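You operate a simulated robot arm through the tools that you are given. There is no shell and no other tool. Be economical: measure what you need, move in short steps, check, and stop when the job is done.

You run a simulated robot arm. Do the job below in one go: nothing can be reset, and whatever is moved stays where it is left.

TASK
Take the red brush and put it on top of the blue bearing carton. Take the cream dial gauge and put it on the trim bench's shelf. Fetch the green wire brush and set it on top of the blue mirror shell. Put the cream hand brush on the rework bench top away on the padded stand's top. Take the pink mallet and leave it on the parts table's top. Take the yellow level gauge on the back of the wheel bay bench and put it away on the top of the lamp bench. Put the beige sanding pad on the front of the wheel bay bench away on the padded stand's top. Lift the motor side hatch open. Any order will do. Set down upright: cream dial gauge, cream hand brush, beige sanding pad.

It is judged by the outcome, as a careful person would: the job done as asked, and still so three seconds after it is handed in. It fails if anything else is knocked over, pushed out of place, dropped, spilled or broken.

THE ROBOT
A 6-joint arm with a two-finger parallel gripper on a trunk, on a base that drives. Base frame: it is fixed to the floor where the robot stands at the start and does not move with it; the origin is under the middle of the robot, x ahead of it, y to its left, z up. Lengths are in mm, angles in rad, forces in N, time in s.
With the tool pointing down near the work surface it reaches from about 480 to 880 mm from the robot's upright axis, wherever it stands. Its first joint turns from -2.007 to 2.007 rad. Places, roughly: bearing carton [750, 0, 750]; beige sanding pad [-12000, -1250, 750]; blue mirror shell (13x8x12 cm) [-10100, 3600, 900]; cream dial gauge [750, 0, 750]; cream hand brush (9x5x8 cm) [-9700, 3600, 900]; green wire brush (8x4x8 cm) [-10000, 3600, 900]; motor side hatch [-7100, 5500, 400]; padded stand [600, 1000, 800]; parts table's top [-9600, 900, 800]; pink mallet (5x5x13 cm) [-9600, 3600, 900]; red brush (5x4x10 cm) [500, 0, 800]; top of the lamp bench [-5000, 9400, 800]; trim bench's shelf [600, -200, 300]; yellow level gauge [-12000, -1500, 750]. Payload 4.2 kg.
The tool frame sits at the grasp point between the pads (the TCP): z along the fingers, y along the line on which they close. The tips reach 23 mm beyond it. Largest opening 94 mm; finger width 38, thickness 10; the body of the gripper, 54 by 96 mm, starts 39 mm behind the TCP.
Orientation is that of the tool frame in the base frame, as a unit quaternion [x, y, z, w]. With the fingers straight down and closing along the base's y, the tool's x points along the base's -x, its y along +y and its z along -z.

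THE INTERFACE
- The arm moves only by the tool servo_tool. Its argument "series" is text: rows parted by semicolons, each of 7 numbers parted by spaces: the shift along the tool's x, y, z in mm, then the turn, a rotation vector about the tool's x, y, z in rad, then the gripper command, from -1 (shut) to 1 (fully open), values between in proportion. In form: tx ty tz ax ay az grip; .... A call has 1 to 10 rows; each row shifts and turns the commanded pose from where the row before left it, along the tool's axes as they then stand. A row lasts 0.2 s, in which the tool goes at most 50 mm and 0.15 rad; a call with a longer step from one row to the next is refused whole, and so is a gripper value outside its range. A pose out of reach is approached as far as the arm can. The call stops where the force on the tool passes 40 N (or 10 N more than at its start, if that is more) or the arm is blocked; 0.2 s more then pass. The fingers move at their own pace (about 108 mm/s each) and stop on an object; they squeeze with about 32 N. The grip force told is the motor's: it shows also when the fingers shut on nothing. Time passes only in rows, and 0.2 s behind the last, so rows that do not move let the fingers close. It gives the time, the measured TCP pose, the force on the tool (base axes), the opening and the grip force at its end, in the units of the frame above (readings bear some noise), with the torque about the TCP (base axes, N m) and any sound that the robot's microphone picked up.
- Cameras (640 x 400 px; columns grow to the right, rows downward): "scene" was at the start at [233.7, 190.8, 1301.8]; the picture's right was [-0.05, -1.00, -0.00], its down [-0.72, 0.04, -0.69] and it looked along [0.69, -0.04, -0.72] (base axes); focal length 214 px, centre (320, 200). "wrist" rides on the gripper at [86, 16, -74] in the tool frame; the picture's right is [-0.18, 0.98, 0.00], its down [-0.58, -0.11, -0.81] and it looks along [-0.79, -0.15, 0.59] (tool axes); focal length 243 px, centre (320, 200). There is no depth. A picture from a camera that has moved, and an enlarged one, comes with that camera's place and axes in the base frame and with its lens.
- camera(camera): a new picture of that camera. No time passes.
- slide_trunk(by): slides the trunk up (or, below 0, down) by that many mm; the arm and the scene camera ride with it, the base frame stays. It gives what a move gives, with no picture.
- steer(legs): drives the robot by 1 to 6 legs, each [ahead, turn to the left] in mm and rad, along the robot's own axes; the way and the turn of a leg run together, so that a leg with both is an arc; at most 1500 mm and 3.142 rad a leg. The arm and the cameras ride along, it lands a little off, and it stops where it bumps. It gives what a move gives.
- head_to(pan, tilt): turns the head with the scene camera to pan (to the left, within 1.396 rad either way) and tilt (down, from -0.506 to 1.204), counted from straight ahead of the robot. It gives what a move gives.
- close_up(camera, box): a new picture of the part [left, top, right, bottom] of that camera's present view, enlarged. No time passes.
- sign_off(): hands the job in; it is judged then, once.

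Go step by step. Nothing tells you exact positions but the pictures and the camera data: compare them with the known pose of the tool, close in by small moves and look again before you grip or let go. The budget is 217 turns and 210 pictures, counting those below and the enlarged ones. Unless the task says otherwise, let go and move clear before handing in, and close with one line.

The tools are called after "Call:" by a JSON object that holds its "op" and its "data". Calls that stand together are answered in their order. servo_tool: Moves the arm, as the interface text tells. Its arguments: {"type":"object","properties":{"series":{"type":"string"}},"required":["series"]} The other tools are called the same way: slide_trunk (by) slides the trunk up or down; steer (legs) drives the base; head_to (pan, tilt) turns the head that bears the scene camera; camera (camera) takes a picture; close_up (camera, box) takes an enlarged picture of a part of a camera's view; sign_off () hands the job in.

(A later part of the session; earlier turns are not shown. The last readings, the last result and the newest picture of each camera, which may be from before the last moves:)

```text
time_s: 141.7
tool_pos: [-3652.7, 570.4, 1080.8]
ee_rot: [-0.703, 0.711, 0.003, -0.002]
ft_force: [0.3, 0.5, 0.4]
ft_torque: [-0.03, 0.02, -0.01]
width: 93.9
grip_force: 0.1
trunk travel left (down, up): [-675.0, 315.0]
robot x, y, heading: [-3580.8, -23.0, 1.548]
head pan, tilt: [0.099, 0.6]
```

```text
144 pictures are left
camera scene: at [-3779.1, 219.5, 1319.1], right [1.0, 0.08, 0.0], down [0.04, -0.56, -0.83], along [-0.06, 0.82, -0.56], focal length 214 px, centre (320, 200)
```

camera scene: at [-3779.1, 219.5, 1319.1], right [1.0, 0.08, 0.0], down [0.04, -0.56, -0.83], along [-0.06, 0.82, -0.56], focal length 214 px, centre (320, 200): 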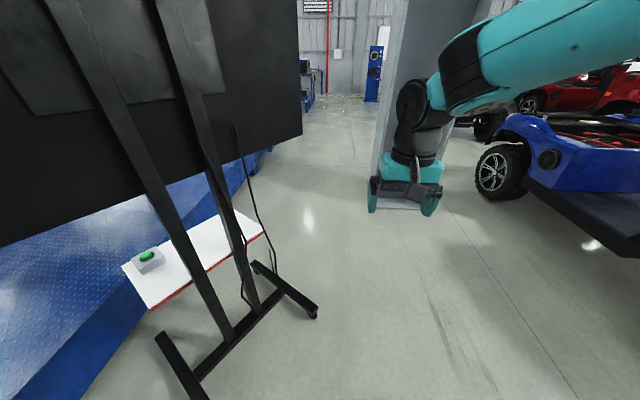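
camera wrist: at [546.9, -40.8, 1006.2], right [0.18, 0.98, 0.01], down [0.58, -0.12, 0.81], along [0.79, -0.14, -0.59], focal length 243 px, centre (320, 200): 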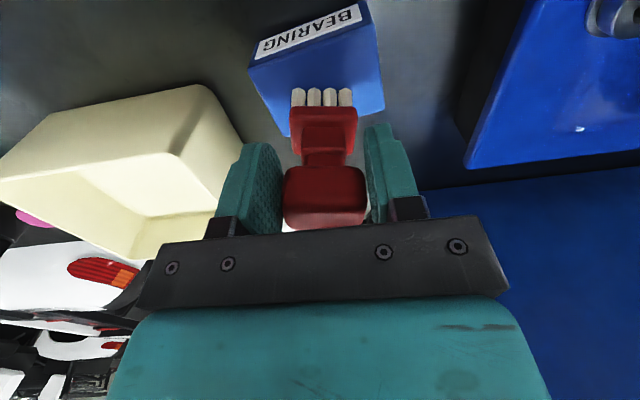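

The gap between the display stand and the column is about a metre; I thread it diagonally.

Call:
{"op": "steer", "data": {"legs": [[0, -0.065], [1180, 0], [0, 0.55], [950, 0], [0, -0.2]]}}

Call:
{"op": "head_to", "data": {"pan": 0.3, "tilt": 0.3}}

Call:
{"op": "camera", "data": {"camera": "scene"}}

Call:
{"op": "head_to", "data": {"pan": -0.4, "tilt": 0.2}}

Call:
{"op": "camera", "data": {"camera": "scene"}}

```text
time_s: 155.0
tool_pos: [-4123.0, 2561.1, 1080.7]
ee_rot: [0.793, -0.609, -0.003, 0.003]
ft_force: [0.4, 1.3, -0.4]
ft_torque: [0.0, 0.03, 0.01]
width: 93.9
grip_force: 0.0
trunk travel left (down, up): [-675.0, 315.0]
robot x, y, heading: [-3893.5, 2010.4, 1.824]
head pan, tilt: [0.099, 0.6]
```

```text
time_s: 155.8
tool_pos: [-4121.5, 2561.5, 1081.5]
ee_rot: [0.794, -0.608, -0.003, 0.004]
ft_force: [0.3, -0.7, 0.8]
ft_torque: [0.02, 0.0, 0.0]
width: 94.0
grip_force: 0.0
trunk travel left (down, up): [-675.0, 315.0]
robot x, y, heading: [-3894.4, 2011.4, 1.822]
head pan, tilt: [0.3, 0.3]
```

```text
143 pictures are left
camera scene: at [-4166.1, 2185.7, 1346.5], right [0.85, 0.52, 0.0], down [0.16, -0.25, -0.95], along [-0.5, 0.81, -0.3], focal length 214 px, centre (320, 200)
```

scene: 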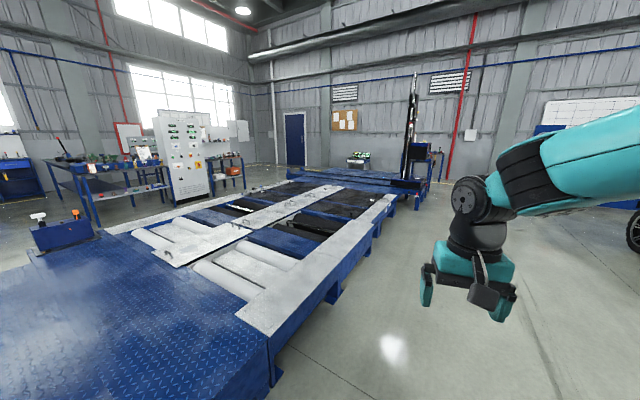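

```text
time_s: 156.8
tool_pos: [-4121.5, 2560.4, 1081.6]
ee_rot: [0.793, -0.609, -0.002, 0.004]
ft_force: [0.5, -0.5, -0.1]
ft_torque: [-0.01, 0.01, 0.05]
width: 94.1
grip_force: 0.0
trunk travel left (down, up): [-675.0, 315.0]
robot x, y, heading: [-3894.5, 2006.3, 1.823]
head pan, tilt: [-0.4, 0.201]
```

```text
142 pictures are left
camera scene: at [-4103.5, 2198.4, 1355.9], right [0.99, -0.15, 0.0], down [-0.03, -0.2, -0.98], along [0.14, 0.97, -0.2], focal length 214 px, centre (320, 200)
```

scene: 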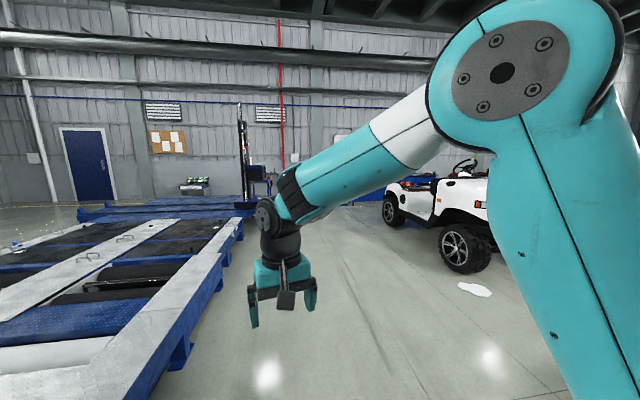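

The long roller platform (with a spill far to the right, which I avoid) must be rounded; the rework bench lies beyond it. I drive along its near side to its far end and look.

Call:
{"op": "steer", "data": {"legs": [[900, 0], [0, -0.22], [1500, 0], [1500, 0], [1000, 0]]}}

Call:
{"op": "head_to", "data": {"pan": 0.2, "tilt": 0.3}}

Call:
{"op": "camera", "data": {"camera": "scene"}}

Call:
{"op": "head_to", "data": {"pan": 1.2, "tilt": 0.3}}

Call:
{"op": "camera", "data": {"camera": "scene"}}

```text
time_s: 179.2
tool_pos: [-4408.2, 6993.0, 1081.9]
ee_rot: [0.744, -0.668, -0.004, 0.004]
ft_force: [-0.8, -0.4, 0.0]
ft_torque: [-0.02, -0.02, 0.01]
width: 94.3
grip_force: 0.1
trunk travel left (down, up): [-675.0, 315.0]
robot x, y, heading: [-4266.8, 6411.2, 1.686]
head pan, tilt: [-0.4, 0.201]
stopped in leg 5: the robot was blocked; the commanded pose is now the measured one
```

```text
time_s: 180.2
tool_pos: [-4408.3, 6993.3, 1079.7]
ee_rot: [0.745, -0.667, -0.004, 0.004]
ft_force: [0.1, -0.3, -0.8]
ft_torque: [0.01, 0.02, 0.0]
width: 94.0
grip_force: 0.0
trunk travel left (down, up): [-675.0, 315.0]
robot x, y, heading: [-4267.8, 6406.0, 1.688]
head pan, tilt: [0.201, 0.3]
```

```text
141 pictures are left
camera scene: at [-4505.9, 6628.4, 1346.6], right [0.95, 0.31, 0.0], down [0.09, -0.28, -0.96], along [-0.3, 0.91, -0.3], focal length 214 px, centre (320, 200)
```

scene: 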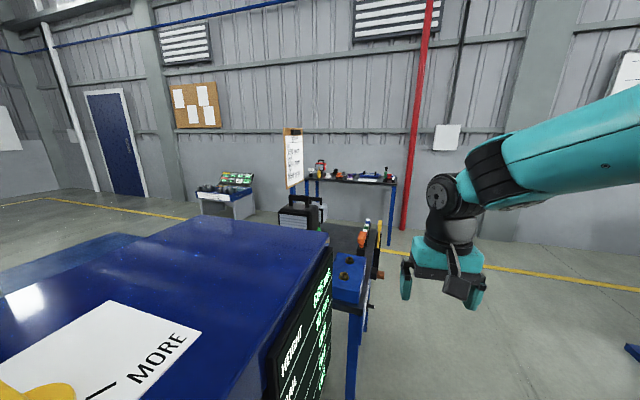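

```text
time_s: 181.5
tool_pos: [-4408.9, 6992.6, 1080.4]
ee_rot: [0.745, -0.668, -0.004, 0.004]
ft_force: [0.2, -1.0, 0.0]
ft_torque: [0.0, 0.0, 0.01]
width: 93.7
grip_force: 0.0
trunk travel left (down, up): [-675.0, 315.0]
robot x, y, heading: [-4269.3, 6412.7, 1.685]
head pan, tilt: [1.201, 0.3]
```

```text
140 pictures are left
camera scene: at [-4567.3, 6563.4, 1346.6], right [0.25, 0.97, 0.0], down [0.29, -0.07, -0.96], along [-0.92, 0.24, -0.3], focal length 214 px, centre (320, 200)
```

scene: 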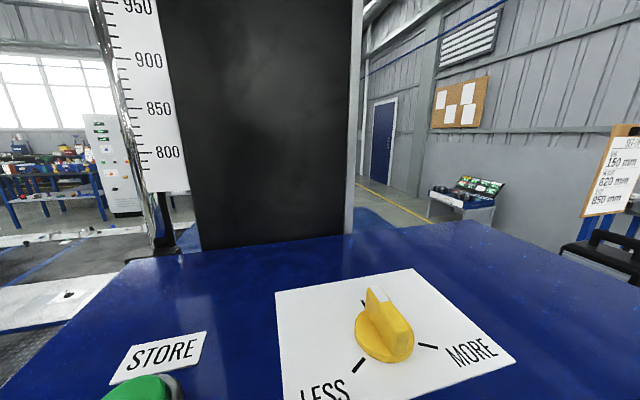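

The base bumped a blue headlamp-setting console's foot at left front; I back off, pass it wider on the right and look west between it and the lamp bench.

Call:
{"op": "steer", "data": {"legs": [[-350, 0], [0, -0.44], [1200, 0], [0, 0.32], [1050, 0]]}}

Call:
{"op": "head_to", "data": {"pan": 1.3, "tilt": 0.4}}

Call:
{"op": "camera", "data": {"camera": "scene"}}

Call:
{"op": "head_to", "data": {"pan": 0.6, "tilt": 0.4}}

Call:
{"op": "camera", "data": {"camera": "scene"}}

```text
time_s: 196.8
tool_pos: [-3890.0, 8860.3, 1081.5]
ee_rot: [-0.7, 0.714, 0.004, -0.003]
ft_force: [-0.4, -0.2, 0.2]
ft_torque: [0.0, 0.01, 0.01]
width: 93.9
grip_force: 0.1
trunk travel left (down, up): [-675.0, 315.0]
robot x, y, heading: [-3824.7, 8263.3, 1.551]
head pan, tilt: [1.201, 0.3]
```

```text
time_s: 197.5
tool_pos: [-3888.6, 8859.2, 1080.2]
ee_rot: [-0.7, 0.714, 0.004, -0.003]
ft_force: [0.2, -0.5, -0.2]
ft_torque: [0.0, 0.03, 0.0]
width: 94.2
grip_force: 0.0
trunk travel left (down, up): [-675.0, 315.0]
robot x, y, heading: [-3824.8, 8268.3, 1.555]
head pan, tilt: [1.3, 0.4]
```

```text
139 pictures are left
camera scene: at [-4104.8, 8445.2, 1337.4], right [0.28, 0.96, 0.0], down [0.37, -0.11, -0.92], along [-0.88, 0.26, -0.39], focal length 214 px, centre (320, 200)
```

scene: 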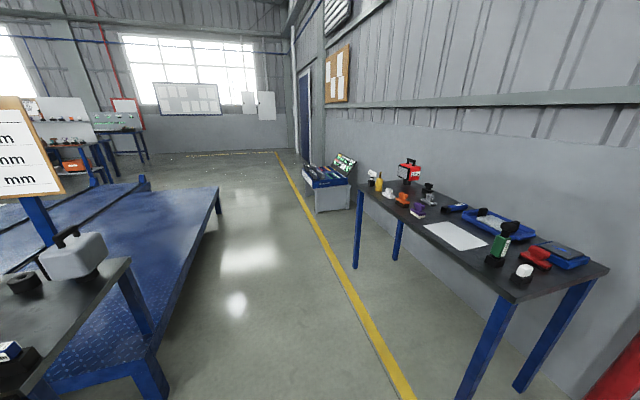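

```text
time_s: 198.5
tool_pos: [-3888.6, 8859.5, 1081.0]
ee_rot: [-0.7, 0.714, 0.003, -0.004]
ft_force: [-0.7, -0.3, 0.3]
ft_torque: [0.0, 0.0, -0.02]
width: 94.0
grip_force: 0.2
trunk travel left (down, up): [-675.0, 315.0]
robot x, y, heading: [-3826.8, 8262.4, 1.56]
head pan, tilt: [0.6, 0.4]
```

```text
138 pictures are left
camera scene: at [-4067.2, 8496.3, 1337.3], right [0.83, 0.55, 0.0], down [0.22, -0.32, -0.92], along [-0.51, 0.77, -0.39], focal length 214 px, centre (320, 200)
```

scene: 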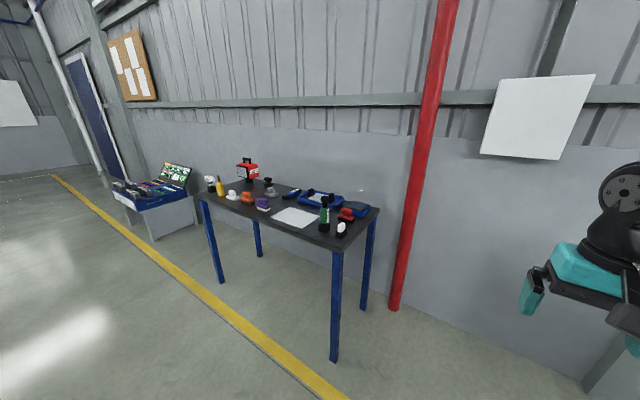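

Call:
{"op": "steer", "data": {"legs": [[240, 0], [0, 1.59], [1500, 0], [1500, 0], [1300, 0]]}}

Call:
{"op": "head_to", "data": {"pan": 0.9, "tilt": 0.35}}

Call:
{"op": "camera", "data": {"camera": "scene"}}

Call:
{"op": "head_to", "data": {"pan": 0.1, "tilt": 0.35}}

Call:
{"op": "camera", "data": {"camera": "scene"}}

```text
time_s: 224.4
tool_pos: [-8724.2, 8391.3, 1080.0]
ee_rot: [1.0, -0.002, 0.0, 0.006]
ft_force: [-0.3, -0.5, 0.4]
ft_torque: [-0.01, 0.02, -0.03]
width: 93.9
grip_force: 0.0
trunk travel left (down, up): [-675.0, 315.0]
robot x, y, heading: [-8130.3, 8466.4, -3.142]
head pan, tilt: [0.6, 0.4]
```

```text
time_s: 225.2
tool_pos: [-8724.6, 8392.1, 1081.8]
ee_rot: [1.0, -0.003, 0.0, 0.006]
ft_force: [0.1, 0.5, -0.2]
ft_torque: [0.0, -0.01, 0.01]
width: 93.9
grip_force: 0.1
trunk travel left (down, up): [-675.0, 315.0]
robot x, y, heading: [-8130.6, 8463.5, -3.142]
head pan, tilt: [0.901, 0.351]
```

```text
137 pictures are left
camera scene: at [-8339.2, 8197.0, 1341.9], right [-0.78, 0.62, 0.0], down [0.21, 0.27, -0.94], along [-0.58, -0.74, -0.34], focal length 214 px, centre (320, 200)
```

scene: 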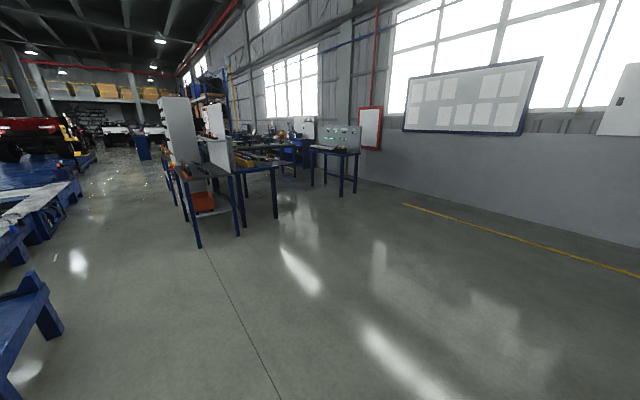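

```text
time_s: 226.4
tool_pos: [-8726.0, 8391.3, 1079.3]
ee_rot: [1.0, -0.002, 0.0, 0.006]
ft_force: [0.9, 0.3, 0.2]
ft_torque: [-0.01, 0.01, 0.02]
width: 94.1
grip_force: 0.1
trunk travel left (down, up): [-675.0, 315.0]
robot x, y, heading: [-8127.5, 8465.4, -3.145]
head pan, tilt: [0.099, 0.351]
```

```text
136 pictures are left
camera scene: at [-8374.0, 8260.6, 1341.9], right [-0.1, 0.99, 0.0], down [0.34, 0.03, -0.94], along [-0.93, -0.09, -0.34], focal length 214 px, centre (320, 200)
```

scene: 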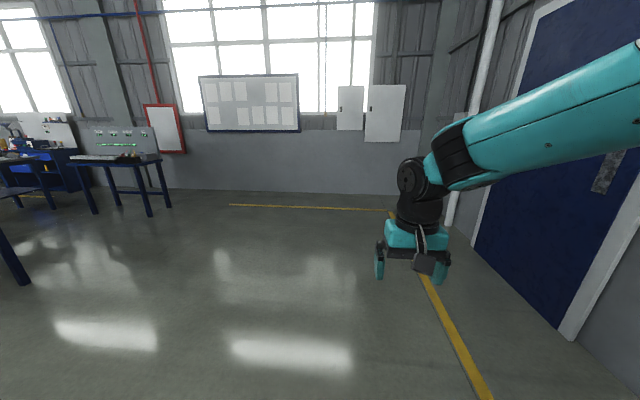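

Call:
{"op": "steer", "data": {"legs": [[1000, 0], [0, 1.57], [1000, 0]]}}

Call:
{"op": "head_to", "data": {"pan": 0.2, "tilt": 0.35}}

Call:
{"op": "camera", "data": {"camera": "scene"}}

Call:
{"op": "head_to", "data": {"pan": -0.5, "tilt": 0.35}}

Call:
{"op": "camera", "data": {"camera": "scene"}}

```text
time_s: 240.2
tool_pos: [-9085.5, 6876.7, 1080.7]
ee_rot: [0.715, 0.699, 0.004, 0.003]
ft_force: [-0.5, -0.9, 0.6]
ft_torque: [-0.02, -0.03, -0.01]
width: 94.1
grip_force: 0.1
trunk travel left (down, up): [-675.0, 315.0]
robot x, y, heading: [-9148.8, 7474.7, -1.592]
head pan, tilt: [0.099, 0.351]
```

```text
time_s: 240.9
tool_pos: [-9085.3, 6877.8, 1079.9]
ee_rot: [0.714, 0.7, 0.003, 0.004]
ft_force: [-0.1, 0.6, 0.1]
ft_torque: [0.01, 0.01, 0.02]
width: 93.6
grip_force: 0.1
trunk travel left (down, up): [-675.0, 315.0]
robot x, y, heading: [-9149.2, 7478.0, -1.587]
head pan, tilt: [0.201, 0.351]
```

```text
135 pictures are left
camera scene: at [-8938.2, 7226.4, 1341.9], right [-0.98, -0.18, 0.0], down [-0.06, 0.34, -0.94], along [0.17, -0.92, -0.34], focal length 214 px, centre (320, 200)
```

scene: 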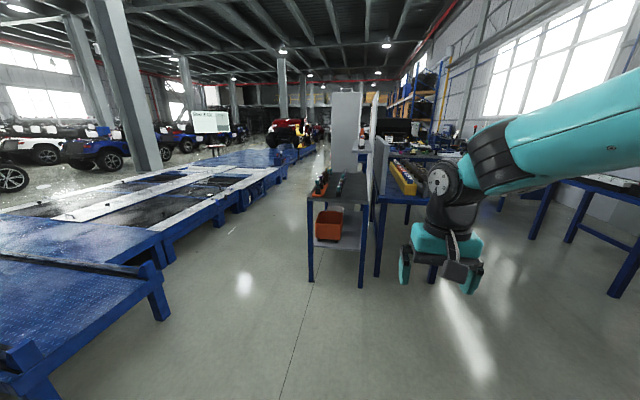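

```text
time_s: 241.9
tool_pos: [-9086.4, 6876.5, 1080.9]
ee_rot: [0.716, 0.699, 0.003, 0.003]
ft_force: [-0.5, 0.1, 0.1]
ft_torque: [0.0, 0.01, 0.06]
width: 94.1
grip_force: 0.1
trunk travel left (down, up): [-675.0, 315.0]
robot x, y, heading: [-9148.2, 7473.3, -1.591]
head pan, tilt: [-0.499, 0.351]
```

```text
134 pictures are left
camera scene: at [-9001.1, 7236.9, 1341.9], right [-0.87, 0.49, 0.0], down [0.17, 0.3, -0.94], along [-0.46, -0.82, -0.34], focal length 214 px, centre (320, 200)
```

scene: 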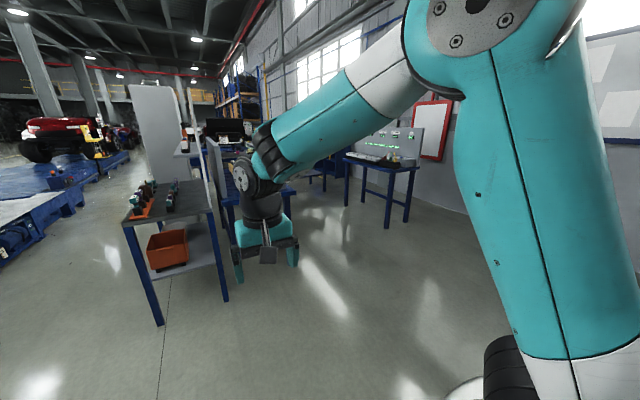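

Call:
{"op": "steer", "data": {"legs": [[0, 0.66], [1400, 0], [440, 0], [0, -0.64], [1200, 0]]}}

Call:
{"op": "head_to", "data": {"pan": -0.9, "tilt": 0.35}}

Call:
{"op": "camera", "data": {"camera": "scene"}}

Call:
{"op": "head_to", "data": {"pan": 0, "tilt": 0.35}}

Call:
{"op": "camera", "data": {"camera": "scene"}}

Call:
{"op": "head_to", "data": {"pan": 1.3, "tilt": 0.5}}

Call:
{"op": "camera", "data": {"camera": "scene"}}

```text
time_s: 260.4
tool_pos: [-7972.2, 4202.0, 1080.1]
ee_rot: [0.708, 0.706, 0.004, 0.004]
ft_force: [-1.2, -0.7, 0.0]
ft_torque: [-0.02, -0.01, 0.02]
width: 94.3
grip_force: 0.1
trunk travel left (down, up): [-675.0, 315.0]
robot x, y, heading: [-8048.1, 4795.0, -1.569]
head pan, tilt: [-0.499, 0.351]
```

```text
time_s: 261.3
tool_pos: [-7972.1, 4203.0, 1082.4]
ee_rot: [0.709, 0.706, 0.003, 0.003]
ft_force: [-0.3, -0.3, 0.2]
ft_torque: [-0.01, 0.01, 0.01]
width: 93.9
grip_force: 0.1
trunk travel left (down, up): [-675.0, 315.0]
robot x, y, heading: [-8049.9, 4796.3, -1.568]
head pan, tilt: [-0.901, 0.351]
```

```text
133 pictures are left
camera scene: at [-7923.9, 4586.5, 1341.9], right [-0.62, 0.78, 0.0], down [0.27, 0.21, -0.94], along [-0.73, -0.59, -0.34], focal length 214 px, centre (320, 200)
```

scene: 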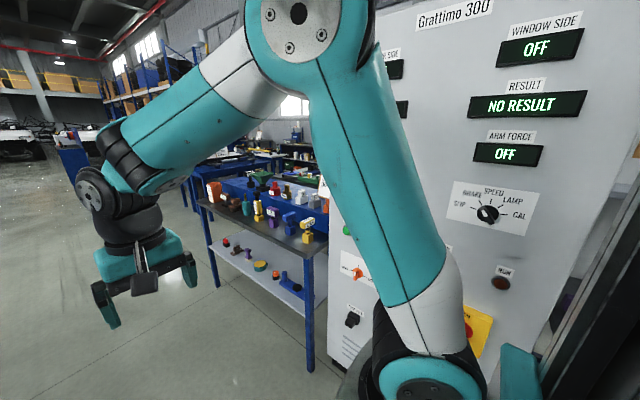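

```text
time_s: 262.5
tool_pos: [-7973.7, 4201.0, 1080.5]
ee_rot: [0.708, 0.706, 0.004, 0.003]
ft_force: [0.3, 0.2, 0.9]
ft_torque: [-0.01, -0.03, 0.02]
width: 94.0
grip_force: 0.2
trunk travel left (down, up): [-675.0, 315.0]
robot x, y, heading: [-8045.2, 4795.5, -1.57]
head pan, tilt: [0.0, 0.351]
```

```text
132 pictures are left
camera scene: at [-7850.9, 4551.5, 1341.9], right [-1.0, 0.0, 0.0], down [0.0, 0.34, -0.94], along [0.0, -0.94, -0.34], focal length 214 px, centre (320, 200)
```

scene: 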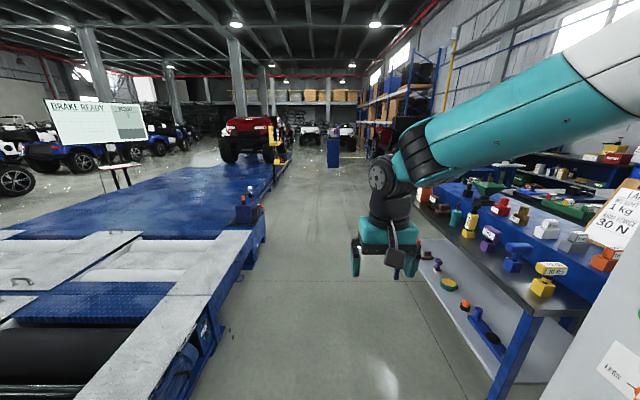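

```text
time_s: 263.9
tool_pos: [-7973.3, 4201.9, 1081.1]
ee_rot: [0.708, 0.706, 0.004, 0.004]
ft_force: [-0.5, 0.4, -0.3]
ft_torque: [0.01, 0.0, -0.02]
width: 94.0
grip_force: 0.1
trunk travel left (down, up): [-675.0, 315.0]
robot x, y, heading: [-8047.3, 4796.0, -1.566]
head pan, tilt: [1.3, 0.499]
```

```text
131 pictures are left
camera scene: at [-7763.4, 4620.5, 1328.2], right [-0.27, -0.96, 0.0], down [-0.46, 0.13, -0.88], along [0.85, -0.23, -0.48], focal length 214 px, centre (320, 200)
```

scene: 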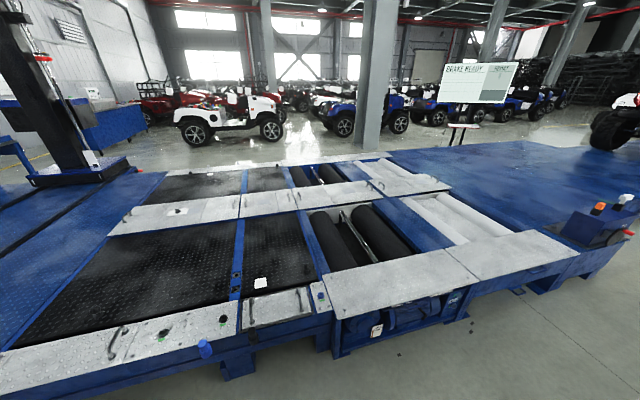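

Call:
{"op": "close_up", "data": {"camera": "scene", "box": [0, 240, 340, 400]}}

Call:
{"op": "head_to", "data": {"pan": 1.39, "tilt": 0.8}}

Call:
{"op": "camera", "data": {"camera": "scene"}}

```text
1.88 times, centred on (170, 320) of scene
camera zoom: at [-7763.4, 4620.5, 1328.2], right [-0.27, -0.96, 0.0], down [-0.46, 0.13, -0.88], along [0.85, -0.23, -0.48], focal length 404 px, centre (602, -26)
```

zoom: 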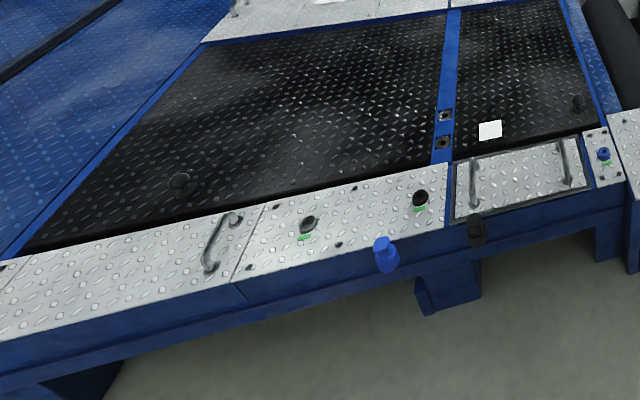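

```text
time_s: 264.7
tool_pos: [-7973.5, 4201.7, 1081.0]
ee_rot: [0.708, 0.706, 0.004, 0.004]
ft_force: [-0.3, -1.1, 0.1]
ft_torque: [-0.02, -0.02, -0.01]
width: 93.8
grip_force: 0.0
trunk travel left (down, up): [-675.0, 315.0]
robot x, y, heading: [-8042.9, 4796.5, -1.568]
head pan, tilt: [1.389, 0.799]
```

```text
129 pictures are left
camera scene: at [-7771.7, 4630.2, 1302.3], right [-0.18, -0.98, 0.0], down [-0.7, 0.13, -0.7], along [0.69, -0.12, -0.72], focal length 214 px, centre (320, 200)
```

scene: 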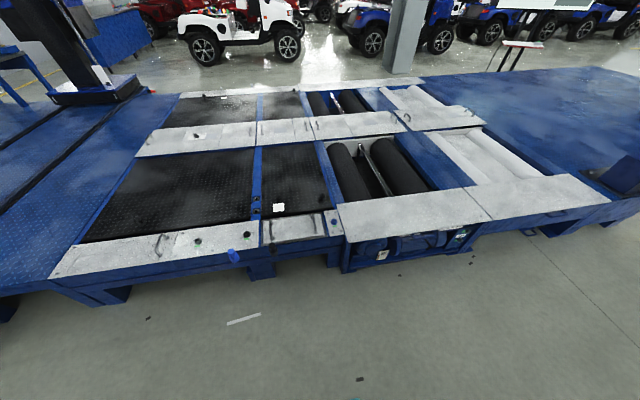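

The motor side hatch is likely the tread plate with one bow handle (plate y≈5250–5700, handle near y≈5330, z≈350). It's right here, so I'll position in front of it facing +x.

Call:
{"op": "steer", "data": {"legs": [[-520, 0], [0, 1.57], [250, 0]]}}

Call:
{"op": "slide_trunk", "data": {"by": -250}}

Call:
{"op": "head_to", "data": {"pan": 0.1, "tilt": 0.8}}

Call:
{"op": "camera", "data": {"camera": "scene"}}

Call:
{"op": "camera", "data": {"camera": "wrist"}}

```text
time_s: 273.0
tool_pos: [-7204.0, 5389.1, 1081.2]
ee_rot: [0.004, 1.0, 0.006, 0.0]
ft_force: [0.3, 0.0, 0.5]
ft_torque: [-0.02, 0.02, 0.01]
width: 93.9
grip_force: 0.0
trunk travel left (down, up): [-675.0, 315.0]
robot x, y, heading: [-7797.4, 5314.0, -0.001]
head pan, tilt: [1.389, 0.799]
```

```text
time_s: 275.6
tool_pos: [-7204.8, 5389.2, 830.7]
ee_rot: [0.004, 1.0, 0.005, 0.001]
ft_force: [-0.6, -0.2, -0.2]
ft_torque: [0.04, -0.02, -0.01]
width: 94.0
grip_force: 0.0
trunk travel left (down, up): [-425.0, 565.0]
robot x, y, heading: [-7797.0, 5314.5, 0.002]
head pan, tilt: [1.389, 0.799]
```

```text
time_s: 277.1
tool_pos: [-7204.4, 5388.4, 830.4]
ee_rot: [0.004, 1.0, 0.005, 0.0]
ft_force: [-0.2, -0.1, -0.4]
ft_torque: [0.02, 0.01, -0.01]
width: 94.2
grip_force: 0.0
trunk travel left (down, up): [-425.0, 565.0]
robot x, y, heading: [-7797.9, 5317.3, 0.002]
head pan, tilt: [0.099, 0.799]
```

```text
128 pictures are left
camera scene: at [-7565.0, 5519.7, 1052.2], right [0.1, -1.0, 0.0], down [-0.71, -0.07, -0.7], along [0.69, 0.07, -0.72], focal length 214 px, centre (320, 200)
```

scene: 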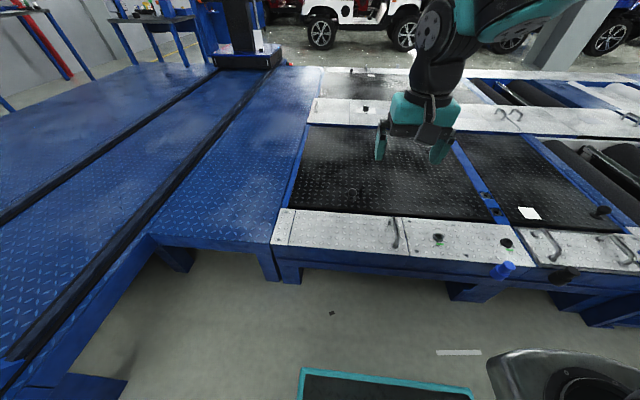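

```text
127 pictures are left
camera wrist: at [-7290.8, 5405.8, 904.0], right [0.19, 0.98, 0.01], down [0.58, -0.12, 0.81], along [0.79, -0.15, -0.59], focal length 243 px, centre (320, 200)
```

wrist: 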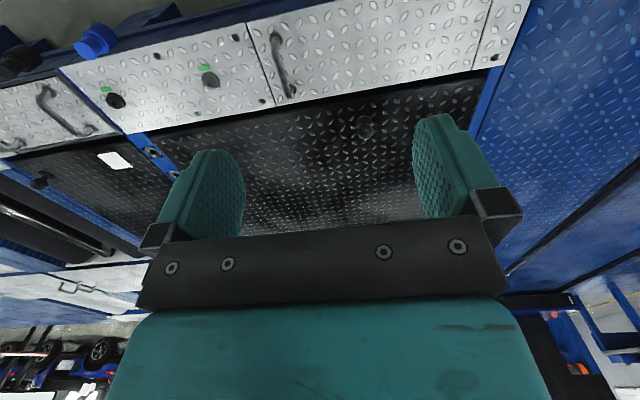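

The handle centre is at about (-7060, 5282, 364), running along x, with the hinge presumably near y≈5700. I reposition the base to be central to the arc and lower the trunk.

Call:
{"op": "steer", "data": {"legs": [[0, 0.84], [225, 0], [0, -0.84]]}}

Call:
{"op": "slide_trunk", "data": {"by": -200}}

Call:
{"op": "camera", "data": {"camera": "wrist"}}

```text
time_s: 283.1
tool_pos: [-7050.2, 5546.5, 831.1]
ee_rot: [0.011, 1.0, 0.006, 0.0]
ft_force: [0.4, 0.0, 0.3]
ft_torque: [0.0, -0.02, 0.0]
width: 93.9
grip_force: 0.1
trunk travel left (down, up): [-425.0, 565.0]
robot x, y, heading: [-7647.4, 5483.2, -0.019]
head pan, tilt: [0.099, 0.799]
```

```text
time_s: 285.3
tool_pos: [-7050.5, 5547.3, 630.8]
ee_rot: [0.011, 1.0, 0.005, 0.0]
ft_force: [-1.3, 0.2, 1.5]
ft_torque: [0.02, -0.02, -0.01]
width: 93.8
grip_force: 0.0
trunk travel left (down, up): [-225.0, 765.0]
robot x, y, heading: [-7647.0, 5484.1, -0.014]
head pan, tilt: [0.099, 0.799]
```

```text
126 pictures are left
camera wrist: at [-7136.9, 5564.7, 704.0], right [0.21, 0.98, 0.01], down [0.58, -0.13, 0.81], along [0.79, -0.16, -0.59], focal length 243 px, centre (320, 200)
```

wrist: 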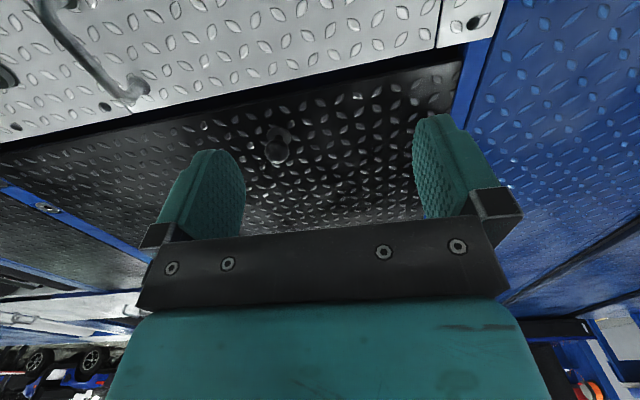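

Call:
{"op": "servo_tool", "data": {"series": "0 -45 10 0 0 0.022 0.3;0 -45 20 0 0 0 0.3;0 -45 20 0 0 0 0.3;0 -45 20 0 0 0 0.3;0 -45 20 0 0 0 0.3;4 -40 20 0 0 0 0.3;0 0 20 0 0 0 0.3;0 0 0 0 0 0 0.3"}}

Call:
{"op": "camera", "data": {"camera": "wrist"}}

Call:
{"op": "camera", "data": {"camera": "scene"}}

```text
time_s: 287.1
tool_pos: [-7064.7, 5281.7, 498.8]
ee_rot: [0.022, 1.0, 0.005, -0.001]
ft_force: [-0.4, 1.1, 0.0]
ft_torque: [-0.03, -0.01, 0.0]
width: 61.0
grip_force: 0.1
trunk travel left (down, up): [-225.0, 765.0]
robot x, y, heading: [-7646.5, 5482.7, -0.017]
head pan, tilt: [0.099, 0.799]
```

```text
125 pictures are left
camera wrist: at [-7151.0, 5301.9, 571.5], right [0.23, 0.97, 0.01], down [0.58, -0.14, 0.81], along [0.79, -0.18, -0.59], focal length 243 px, centre (320, 200)
```

wrist: 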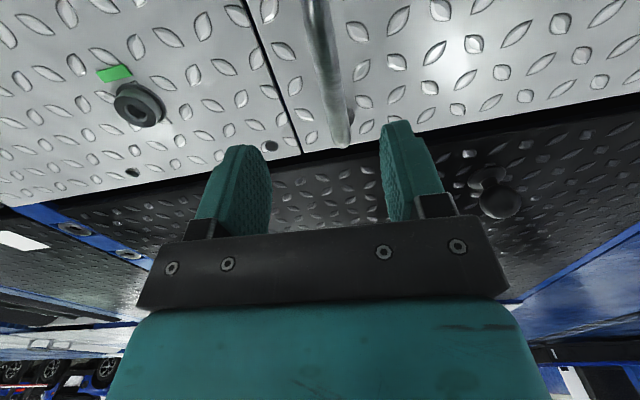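

```text
124 pictures are left
camera scene: at [-7409.3, 5682.7, 852.2], right [0.08, -1.0, 0.0], down [-0.71, -0.06, -0.7], along [0.69, 0.06, -0.72], focal length 214 px, centre (320, 200)
```

scene: 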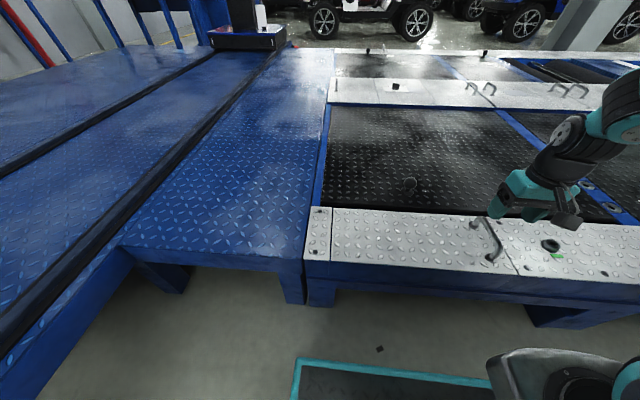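

Call:
{"op": "servo_tool", "data": {"series": "-12 5 0 0 0 -0.044 0.3;0 0 40 0 0 0 0.3;0 0 40 0 0 0 0.3;0 0 20 0 0 0 0.3;0 0 0 0 0 0 0.3"}}

Call:
{"op": "camera", "data": {"camera": "wrist"}}

Call:
{"op": "close_up", "data": {"camera": "scene", "box": [430, 150, 600, 290]}}

```text
time_s: 288.2
tool_pos: [-7052.5, 5288.8, 403.4]
ee_rot: [0.001, 1.0, 0.003, 0.001]
ft_force: [-8.2, 3.1, 29.8]
ft_torque: [-0.92, 0.71, -0.19]
width: 59.7
grip_force: 0.0
trunk travel left (down, up): [-225.0, 765.0]
robot x, y, heading: [-7645.1, 5484.3, -0.019]
head pan, tilt: [0.099, 0.799]
stopped in row 5: the force on the tool passed its limit (the readings are from after the stop); the commanded pose is now the measured one
```

```text
123 pictures are left
camera wrist: at [-7139.6, 5304.5, 476.1], right [0.19, 0.98, 0.01], down [0.58, -0.11, 0.81], along [0.79, -0.15, -0.59], focal length 243 px, centre (320, 200)
```

wrist: 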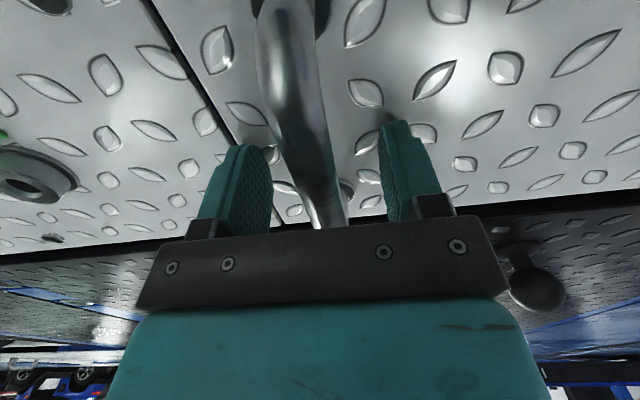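

```text
2.86 times, centred on (515, 220) of scene
camera zoom: at [-7410.0, 5682.9, 853.0], right [0.08, -1.0, 0.0], down [-0.71, -0.06, -0.7], along [0.7, 0.06, -0.72], focal length 613 px, centre (-237, 143)
```

zoom: 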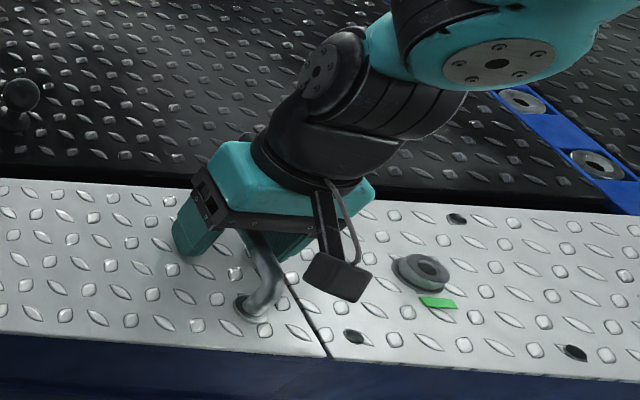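

Tips touched the plate (top z≈380) with the bar between the fingers. I raise slightly and close.

Call:
{"op": "servo_tool", "data": {"series": "0 0 -4 0 0 0 0.3;0 0 0 0 0 0 -1;0 0 0 0 0 0 -1;0 0 0 0 0 0 -1"}}

Call:
{"op": "camera", "data": {"camera": "wrist"}}

```text
time_s: 289.2
tool_pos: [-7053.4, 5292.0, 404.6]
ee_rot: [-0.002, 1.0, 0.007, 0.001]
ft_force: [3.3, 39.6, -7.5]
ft_torque: [-0.88, 0.1, -0.76]
width: 15.0
grip_force: 45.0
trunk travel left (down, up): [-225.0, 765.0]
robot x, y, heading: [-7646.2, 5483.1, -0.011]
head pan, tilt: [0.099, 0.799]
```

```text
121 pictures are left
camera wrist: at [-7139.3, 5306.7, 477.7], right [0.18, 0.98, 0.01], down [0.58, -0.12, 0.81], along [0.79, -0.14, -0.59], focal length 243 px, centre (320, 200)
```

wrist: 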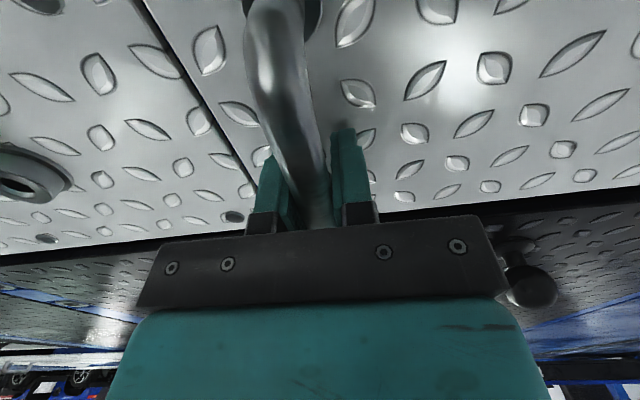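

Call:
{"op": "servo_tool", "data": {"series": "0 3 0 0 0 0 -1;0 0 0 0 0 0 -1"}}

Call:
{"op": "servo_tool", "data": {"series": "0 0 -5 0 0 0 -1;0 0 -5 0 0 0 -1;0 0 0 0 0 0 -1"}}

```text
time_s: 289.8
tool_pos: [-7052.2, 5292.0, 406.2]
ee_rot: [0.0, 1.0, 0.003, 0.001]
ft_force: [4.0, 21.1, -4.2]
ft_torque: [-0.36, 1.12, 0.07]
width: 14.3
grip_force: 44.9
trunk travel left (down, up): [-225.0, 765.0]
robot x, y, heading: [-7644.8, 5482.6, -0.017]
head pan, tilt: [0.099, 0.799]
```

```text
time_s: 290.6
tool_pos: [-7053.1, 5291.4, 414.5]
ee_rot: [-0.002, 1.0, 0.005, 0.001]
ft_force: [-3.0, 27.6, -6.2]
ft_torque: [-0.56, -0.54, -0.31]
width: 14.4
grip_force: 44.4
trunk travel left (down, up): [-225.0, 765.0]
robot x, y, heading: [-7647.2, 5482.8, -0.019]
head pan, tilt: [0.099, 0.799]
```

Call:
{"op": "servo_tool", "data": {"series": "0 3 -8 0.02 0 0 -1;0 2 -8 0.02 0 0 -1;0 0 0 0 0 0 -1"}}

Call:
{"op": "camera", "data": {"camera": "wrist"}}

Call:
{"op": "camera", "data": {"camera": "scene"}}

```text
time_s: 291.4
tool_pos: [-7053.7, 5294.3, 431.3]
ee_rot: [0.001, 1.0, -0.019, 0.001]
ft_force: [-6.5, -4.7, 0.3]
ft_torque: [0.13, 0.5, 0.52]
width: 14.5
grip_force: 45.4
trunk travel left (down, up): [-225.0, 765.0]
robot x, y, heading: [-7647.3, 5482.1, -0.018]
head pan, tilt: [0.099, 0.799]
```

```text
120 pictures are left
camera wrist: at [-7139.3, 5314.1, 504.0], right [0.19, 0.98, -0.04], down [0.58, -0.08, 0.81], along [0.79, -0.17, -0.58], focal length 243 px, centre (320, 200)
```

wrist: 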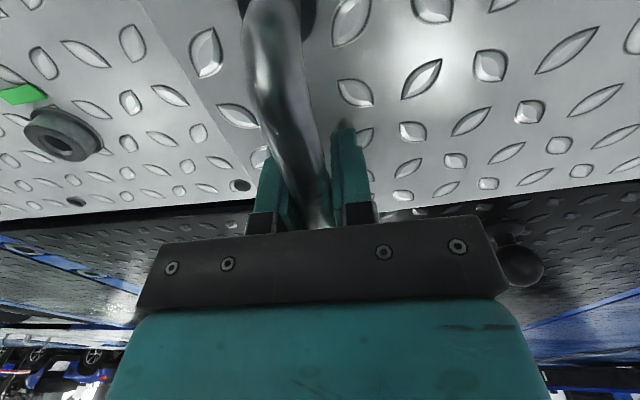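

```text
119 pictures are left
camera scene: at [-7409.1, 5682.7, 852.3], right [0.08, -1.0, 0.0], down [-0.71, -0.06, -0.7], along [0.69, 0.06, -0.72], focal length 214 px, centre (320, 200)
```

scene: 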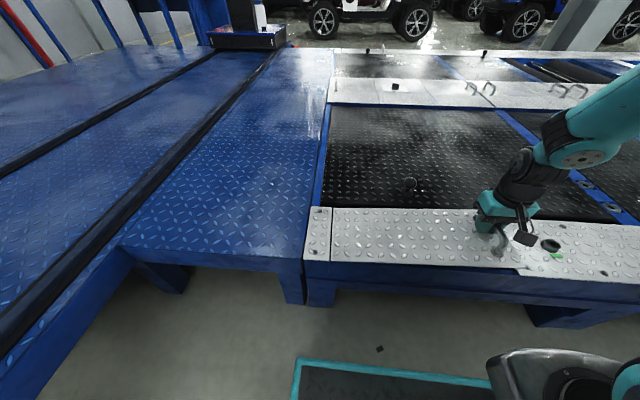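

The hatch is lifting. I follow its arc, rotating the tool with it.

Call:
{"op": "servo_tool", "data": {"series": "0 4.9 -38 0.1 0 0 -1;0 4.9 -38 0.1 0 0 -1;0 4.9 -38 0.1 0 0 -1;0 0 0 0 0 0 -1"}}

Call:
{"op": "camera", "data": {"camera": "scene"}}

```text
time_s: 292.4
tool_pos: [-7052.8, 5325.3, 542.4]
ee_rot: [0.001, 0.986, -0.165, 0.002]
ft_force: [-6.7, -5.9, 0.8]
ft_torque: [0.04, -0.94, 0.51]
width: 14.6
grip_force: 45.2
trunk travel left (down, up): [-225.0, 765.0]
robot x, y, heading: [-7648.4, 5482.6, -0.015]
head pan, tilt: [0.099, 0.799]
```

```text
118 pictures are left
camera scene: at [-7409.5, 5683.0, 852.3], right [0.08, -1.0, 0.0], down [-0.71, -0.06, -0.7], along [0.69, 0.06, -0.72], focal length 214 px, centre (320, 200)
```

scene: 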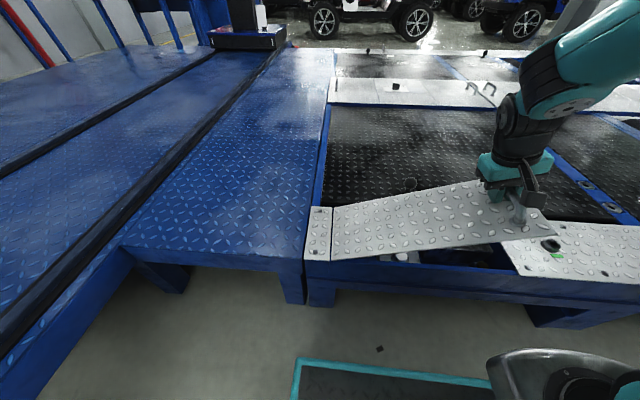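

Hinge confirmed at the north end; very low forces. Continue.

Call:
{"op": "servo_tool", "data": {"series": "0 4.9 -38 0.1 0 0 -1;0 4.9 -38 0.1 0 0 -1;0 4.9 -38 0.1 0 0 -1;0 4.9 -38 0.1 0 0 -1;0 4.9 -38 0.1 0 0 -1;0 0 0 0 0 0 -1"}}

Call:
{"op": "camera", "data": {"camera": "scene"}}

```text
time_s: 293.8
tool_pos: [-7052.9, 5439.3, 685.0]
ee_rot: [-0.002, 0.915, -0.403, 0.005]
ft_force: [32.4, 4.6, -5.6]
ft_torque: [-0.1, 0.33, -0.22]
width: 14.6
grip_force: 44.5
out of reach, approached as far as the arm can: row 5
trunk travel left (down, up): [-225.0, 765.0]
robot x, y, heading: [-7644.3, 5486.1, -0.021]
head pan, tilt: [0.099, 0.799]
```

```text
117 pictures are left
camera scene: at [-7408.2, 5683.2, 852.2], right [0.08, -1.0, 0.0], down [-0.72, -0.06, -0.7], along [0.69, 0.06, -0.72], focal length 214 px, centre (320, 200)
```

scene: 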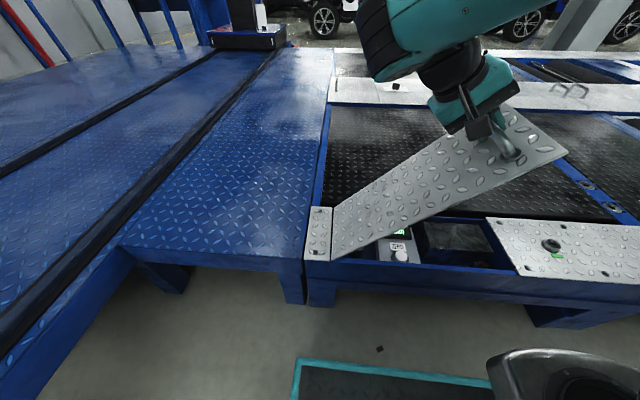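

The wrist is near its limit, so I ease the tool's tilt back and carry on along the arc, letting the bar turn in the pads.

Call:
{"op": "servo_tool", "data": {"series": "0 0 0 -0.1 0 0 -1;0 8.3 -35.7 0 0 0 -1;0 12.2 -37 0 0 0 -1;0 0 0 0 0 0 -1"}}

Call:
{"op": "camera", "data": {"camera": "scene"}}

```text
time_s: 294.4
tool_pos: [-7058.0, 5462.5, 698.9]
ee_rot: [0.002, 0.933, -0.359, 0.009]
ft_force: [0.9, -7.0, 11.6]
ft_torque: [0.24, 1.24, 1.43]
width: 14.6
grip_force: 44.9
out of reach, approached as far as the arm can: row 2, 3
trunk travel left (down, up): [-225.0, 765.0]
robot x, y, heading: [-7640.1, 5487.2, -0.017]
head pan, tilt: [0.099, 0.799]
stopped in row 3: the force on the tool passed its limit (the readings are from after the stop); the commanded pose is now the measured one
```

```text
116 pictures are left
camera scene: at [-7409.0, 5682.6, 852.7], right [0.08, -1.0, 0.0], down [-0.71, -0.06, -0.7], along [0.69, 0.06, -0.72], focal length 214 px, centre (320, 200)
```

scene: 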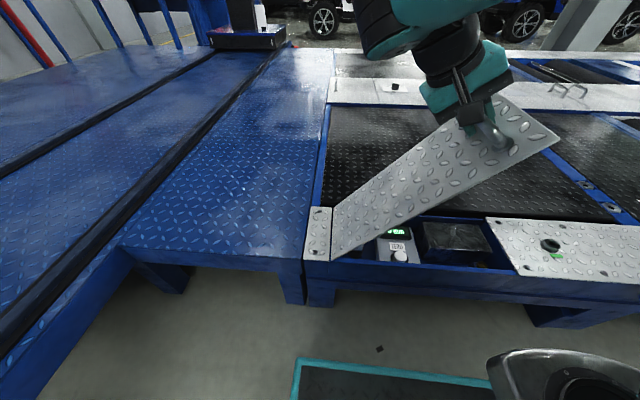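

The arm runs out of range here; I bring the hatch back down to a low angle, so I can raise the trunk and re-grip for a better range.

Call:
{"op": "servo_tool", "data": {"series": "0 -9.6 37.9 -0.1 0 0 -1;0 -9.6 37.9 -0.1 0 0 -1;0 -9.6 37.9 -0.1 0 0 -1;0 -9.6 37.9 -0.1 0 0 -1;0 -9.6 37.9 -0.1 0 0 -1;0 0 0 0 0 0 -1"}}

Call:
{"op": "camera", "data": {"camera": "scene"}}

```text
time_s: 295.1
tool_pos: [-7057.4, 5395.7, 642.8]
ee_rot: [-0.002, 0.968, -0.253, 0.004]
ft_force: [1.1, 3.6, -5.5]
ft_torque: [-0.18, 0.43, -0.45]
width: 14.5
grip_force: 44.5
trunk travel left (down, up): [-225.0, 765.0]
robot x, y, heading: [-7647.6, 5483.5, -0.018]
head pan, tilt: [0.099, 0.799]
stopped in row 3: the force on the tool passed its limit (the readings are from after the stop); the commanded pose is now the measured one
```

```text
115 pictures are left
camera scene: at [-7409.2, 5683.2, 852.2], right [0.08, -1.0, 0.0], down [-0.71, -0.06, -0.7], along [0.69, 0.06, -0.72], focal length 214 px, centre (320, 200)
```

scene: 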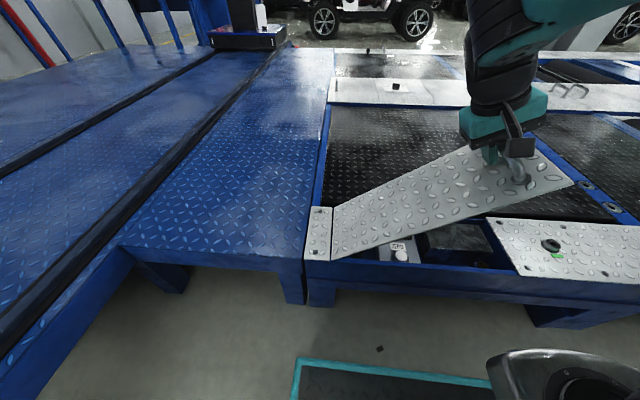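

Call:
{"op": "servo_tool", "data": {"series": "0 0 0 0 0 0 -0.5;0 0 0 0 0 0 -0.3;0 0 0 0 0 0 -0.3"}}

Call:
{"op": "camera", "data": {"camera": "scene"}}

```text
time_s: 295.9
tool_pos: [-7058.2, 5396.4, 644.5]
ee_rot: [0.0, 0.967, -0.253, 0.005]
ft_force: [-0.3, 0.1, -0.7]
ft_torque: [-0.03, 0.01, -0.01]
width: 32.9
grip_force: 0.0
trunk travel left (down, up): [-225.0, 765.0]
robot x, y, heading: [-7648.2, 5484.3, -0.019]
head pan, tilt: [0.099, 0.799]
```

```text
114 pictures are left
camera scene: at [-7409.3, 5683.1, 852.3], right [0.08, -1.0, 0.0], down [-0.71, -0.06, -0.7], along [0.69, 0.06, -0.72], focal length 214 px, centre (320, 200)
```

scene: 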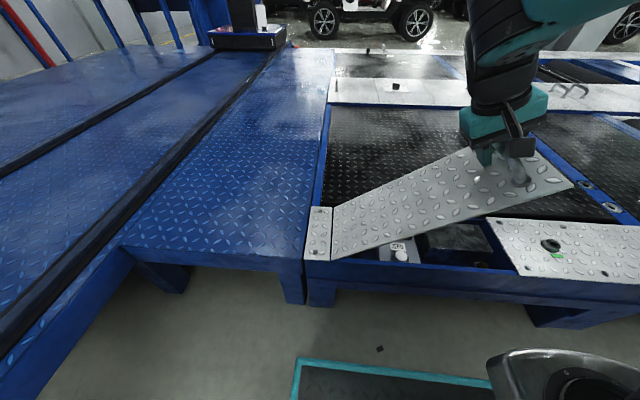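

The hatch holds by itself (friction). I'll release, go around and push it further open from below with closed fingers, with the trunk raised.

Call:
{"op": "servo_tool", "data": {"series": "0 0 -45 0 0 0 -0.3;0 0 -45 0 0 0 -0.3;0 0 0 -0.13 0 0 -0.3;0 0 0 -0.13 0 0 -0.3;0 0 0 -0.13 0 0 -0.3;0 0 0 -0.12 0 0 -1;0 0 0 0 0 0 -1"}}

Call:
{"op": "slide_trunk", "data": {"by": 200}}

Call:
{"op": "servo_tool", "data": {"series": "0 -48 0 0 0 0 -1;0 -48 0 0 0 0 -1;0 -48 0 0 0 0 -1;0 -48 0 0 0 0 -1;0 0 40 0 0 0 -1;0 0 40 0 0 0 -1;0 0 40 0 0 0 -1;0 0 40 0 0 0 -1"}}

Call:
{"op": "camera", "data": {"camera": "scene"}}

Call:
{"op": "camera", "data": {"camera": "wrist"}}

```text
time_s: 297.5
tool_pos: [-7059.6, 5441.9, 723.4]
ee_rot: [-0.002, 1.0, -0.001, 0.005]
ft_force: [-0.2, 0.0, -0.6]
ft_torque: [0.02, 0.02, -0.01]
width: 0.0
grip_force: 31.9
trunk travel left (down, up): [-225.0, 765.0]
robot x, y, heading: [-7645.5, 5481.1, -0.022]
head pan, tilt: [0.099, 0.799]
```

```text
time_s: 299.7
tool_pos: [-7059.7, 5440.8, 922.6]
ee_rot: [-0.002, 1.0, -0.001, 0.006]
ft_force: [-0.8, -0.5, 0.5]
ft_torque: [0.0, -0.01, -0.03]
width: 0.0
grip_force: 32.2
trunk travel left (down, up): [-425.0, 565.0]
robot x, y, heading: [-7646.1, 5484.6, -0.021]
head pan, tilt: [0.099, 0.799]
```

```text
time_s: 301.5
tool_pos: [-7056.1, 5247.8, 763.4]
ee_rot: [-0.002, 1.0, -0.001, 0.006]
ft_force: [1.1, 0.6, 0.1]
ft_torque: [0.0, -0.01, -0.02]
width: 0.0
grip_force: 32.3
trunk travel left (down, up): [-425.0, 565.0]
robot x, y, heading: [-7645.9, 5482.0, -0.017]
head pan, tilt: [0.099, 0.799]
```

```text
113 pictures are left
camera scene: at [-7409.4, 5683.1, 1052.3], right [0.08, -1.0, 0.0], down [-0.71, -0.06, -0.7], along [0.69, 0.06, -0.72], focal length 214 px, centre (320, 200)
```

scene: 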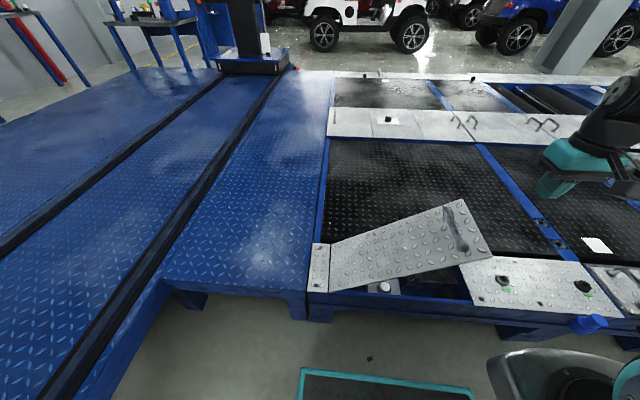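

```text
112 pictures are left
camera wrist: at [-7144.0, 5265.2, 836.2], right [0.18, 0.98, 0.0], down [0.57, -0.1, 0.81], along [0.8, -0.15, -0.58], focal length 243 px, centre (320, 200)
```

wrist: 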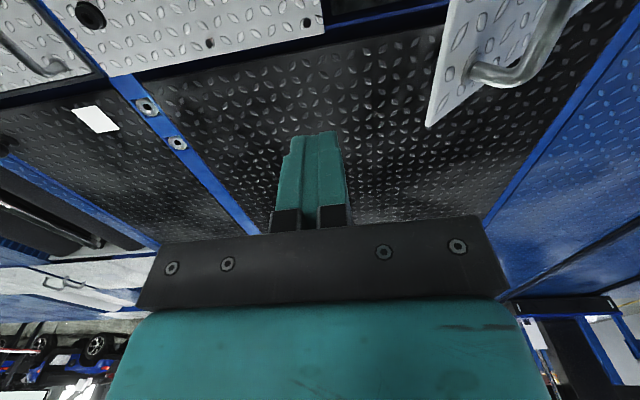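

Call:
{"op": "servo_tool", "data": {"series": "0 0 43 0 0 0 -1;0 0 43 0 0 0 -1;0 0 43 0 0 0 -1;0 45 0 0 0 0 -1;0 35 0 0 0 0 -1;0 0 0 0 0 0 -1"}}

Call:
{"op": "servo_tool", "data": {"series": "0 22 -22 0 0 0 -1;0 22 -20 0 0 0 -1;0 25 -20 0 0 0 -1;0 25 -20 0 0 0 -1;0 0 0 0 0 0 -1"}}

Call:
{"op": "camera", "data": {"camera": "scene"}}

```text
time_s: 302.9
tool_pos: [-7056.2, 5329.6, 635.5]
ee_rot: [-0.002, 1.0, -0.001, 0.007]
ft_force: [-0.9, -10.9, 6.7]
ft_torque: [0.25, -0.12, -0.21]
width: 0.4
grip_force: 32.0
trunk travel left (down, up): [-425.0, 565.0]
robot x, y, heading: [-7646.9, 5481.0, -0.017]
head pan, tilt: [0.099, 0.799]
```

```text
time_s: 304.1
tool_pos: [-7057.4, 5423.6, 716.1]
ee_rot: [-0.003, 1.0, 0.0, 0.005]
ft_force: [-0.1, -0.4, 0.6]
ft_torque: [0.0, 0.01, 0.0]
width: 0.0
grip_force: 31.9
trunk travel left (down, up): [-425.0, 565.0]
robot x, y, heading: [-7643.7, 5480.9, -0.015]
head pan, tilt: [0.099, 0.799]
```

```text
111 pictures are left
camera scene: at [-7409.4, 5683.1, 1052.2], right [0.08, -1.0, 0.0], down [-0.71, -0.06, -0.7], along [0.69, 0.06, -0.72], focal length 214 px, centre (320, 200)
```

scene: 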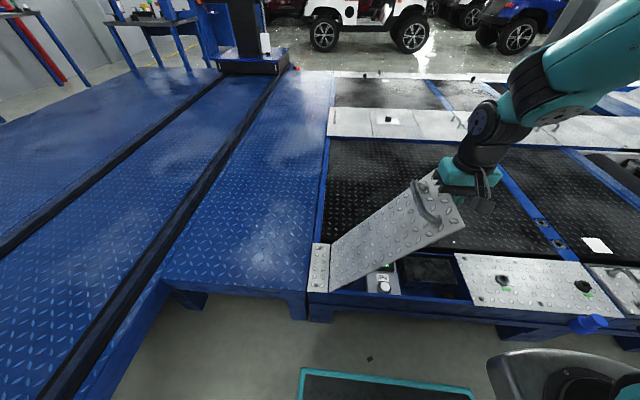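

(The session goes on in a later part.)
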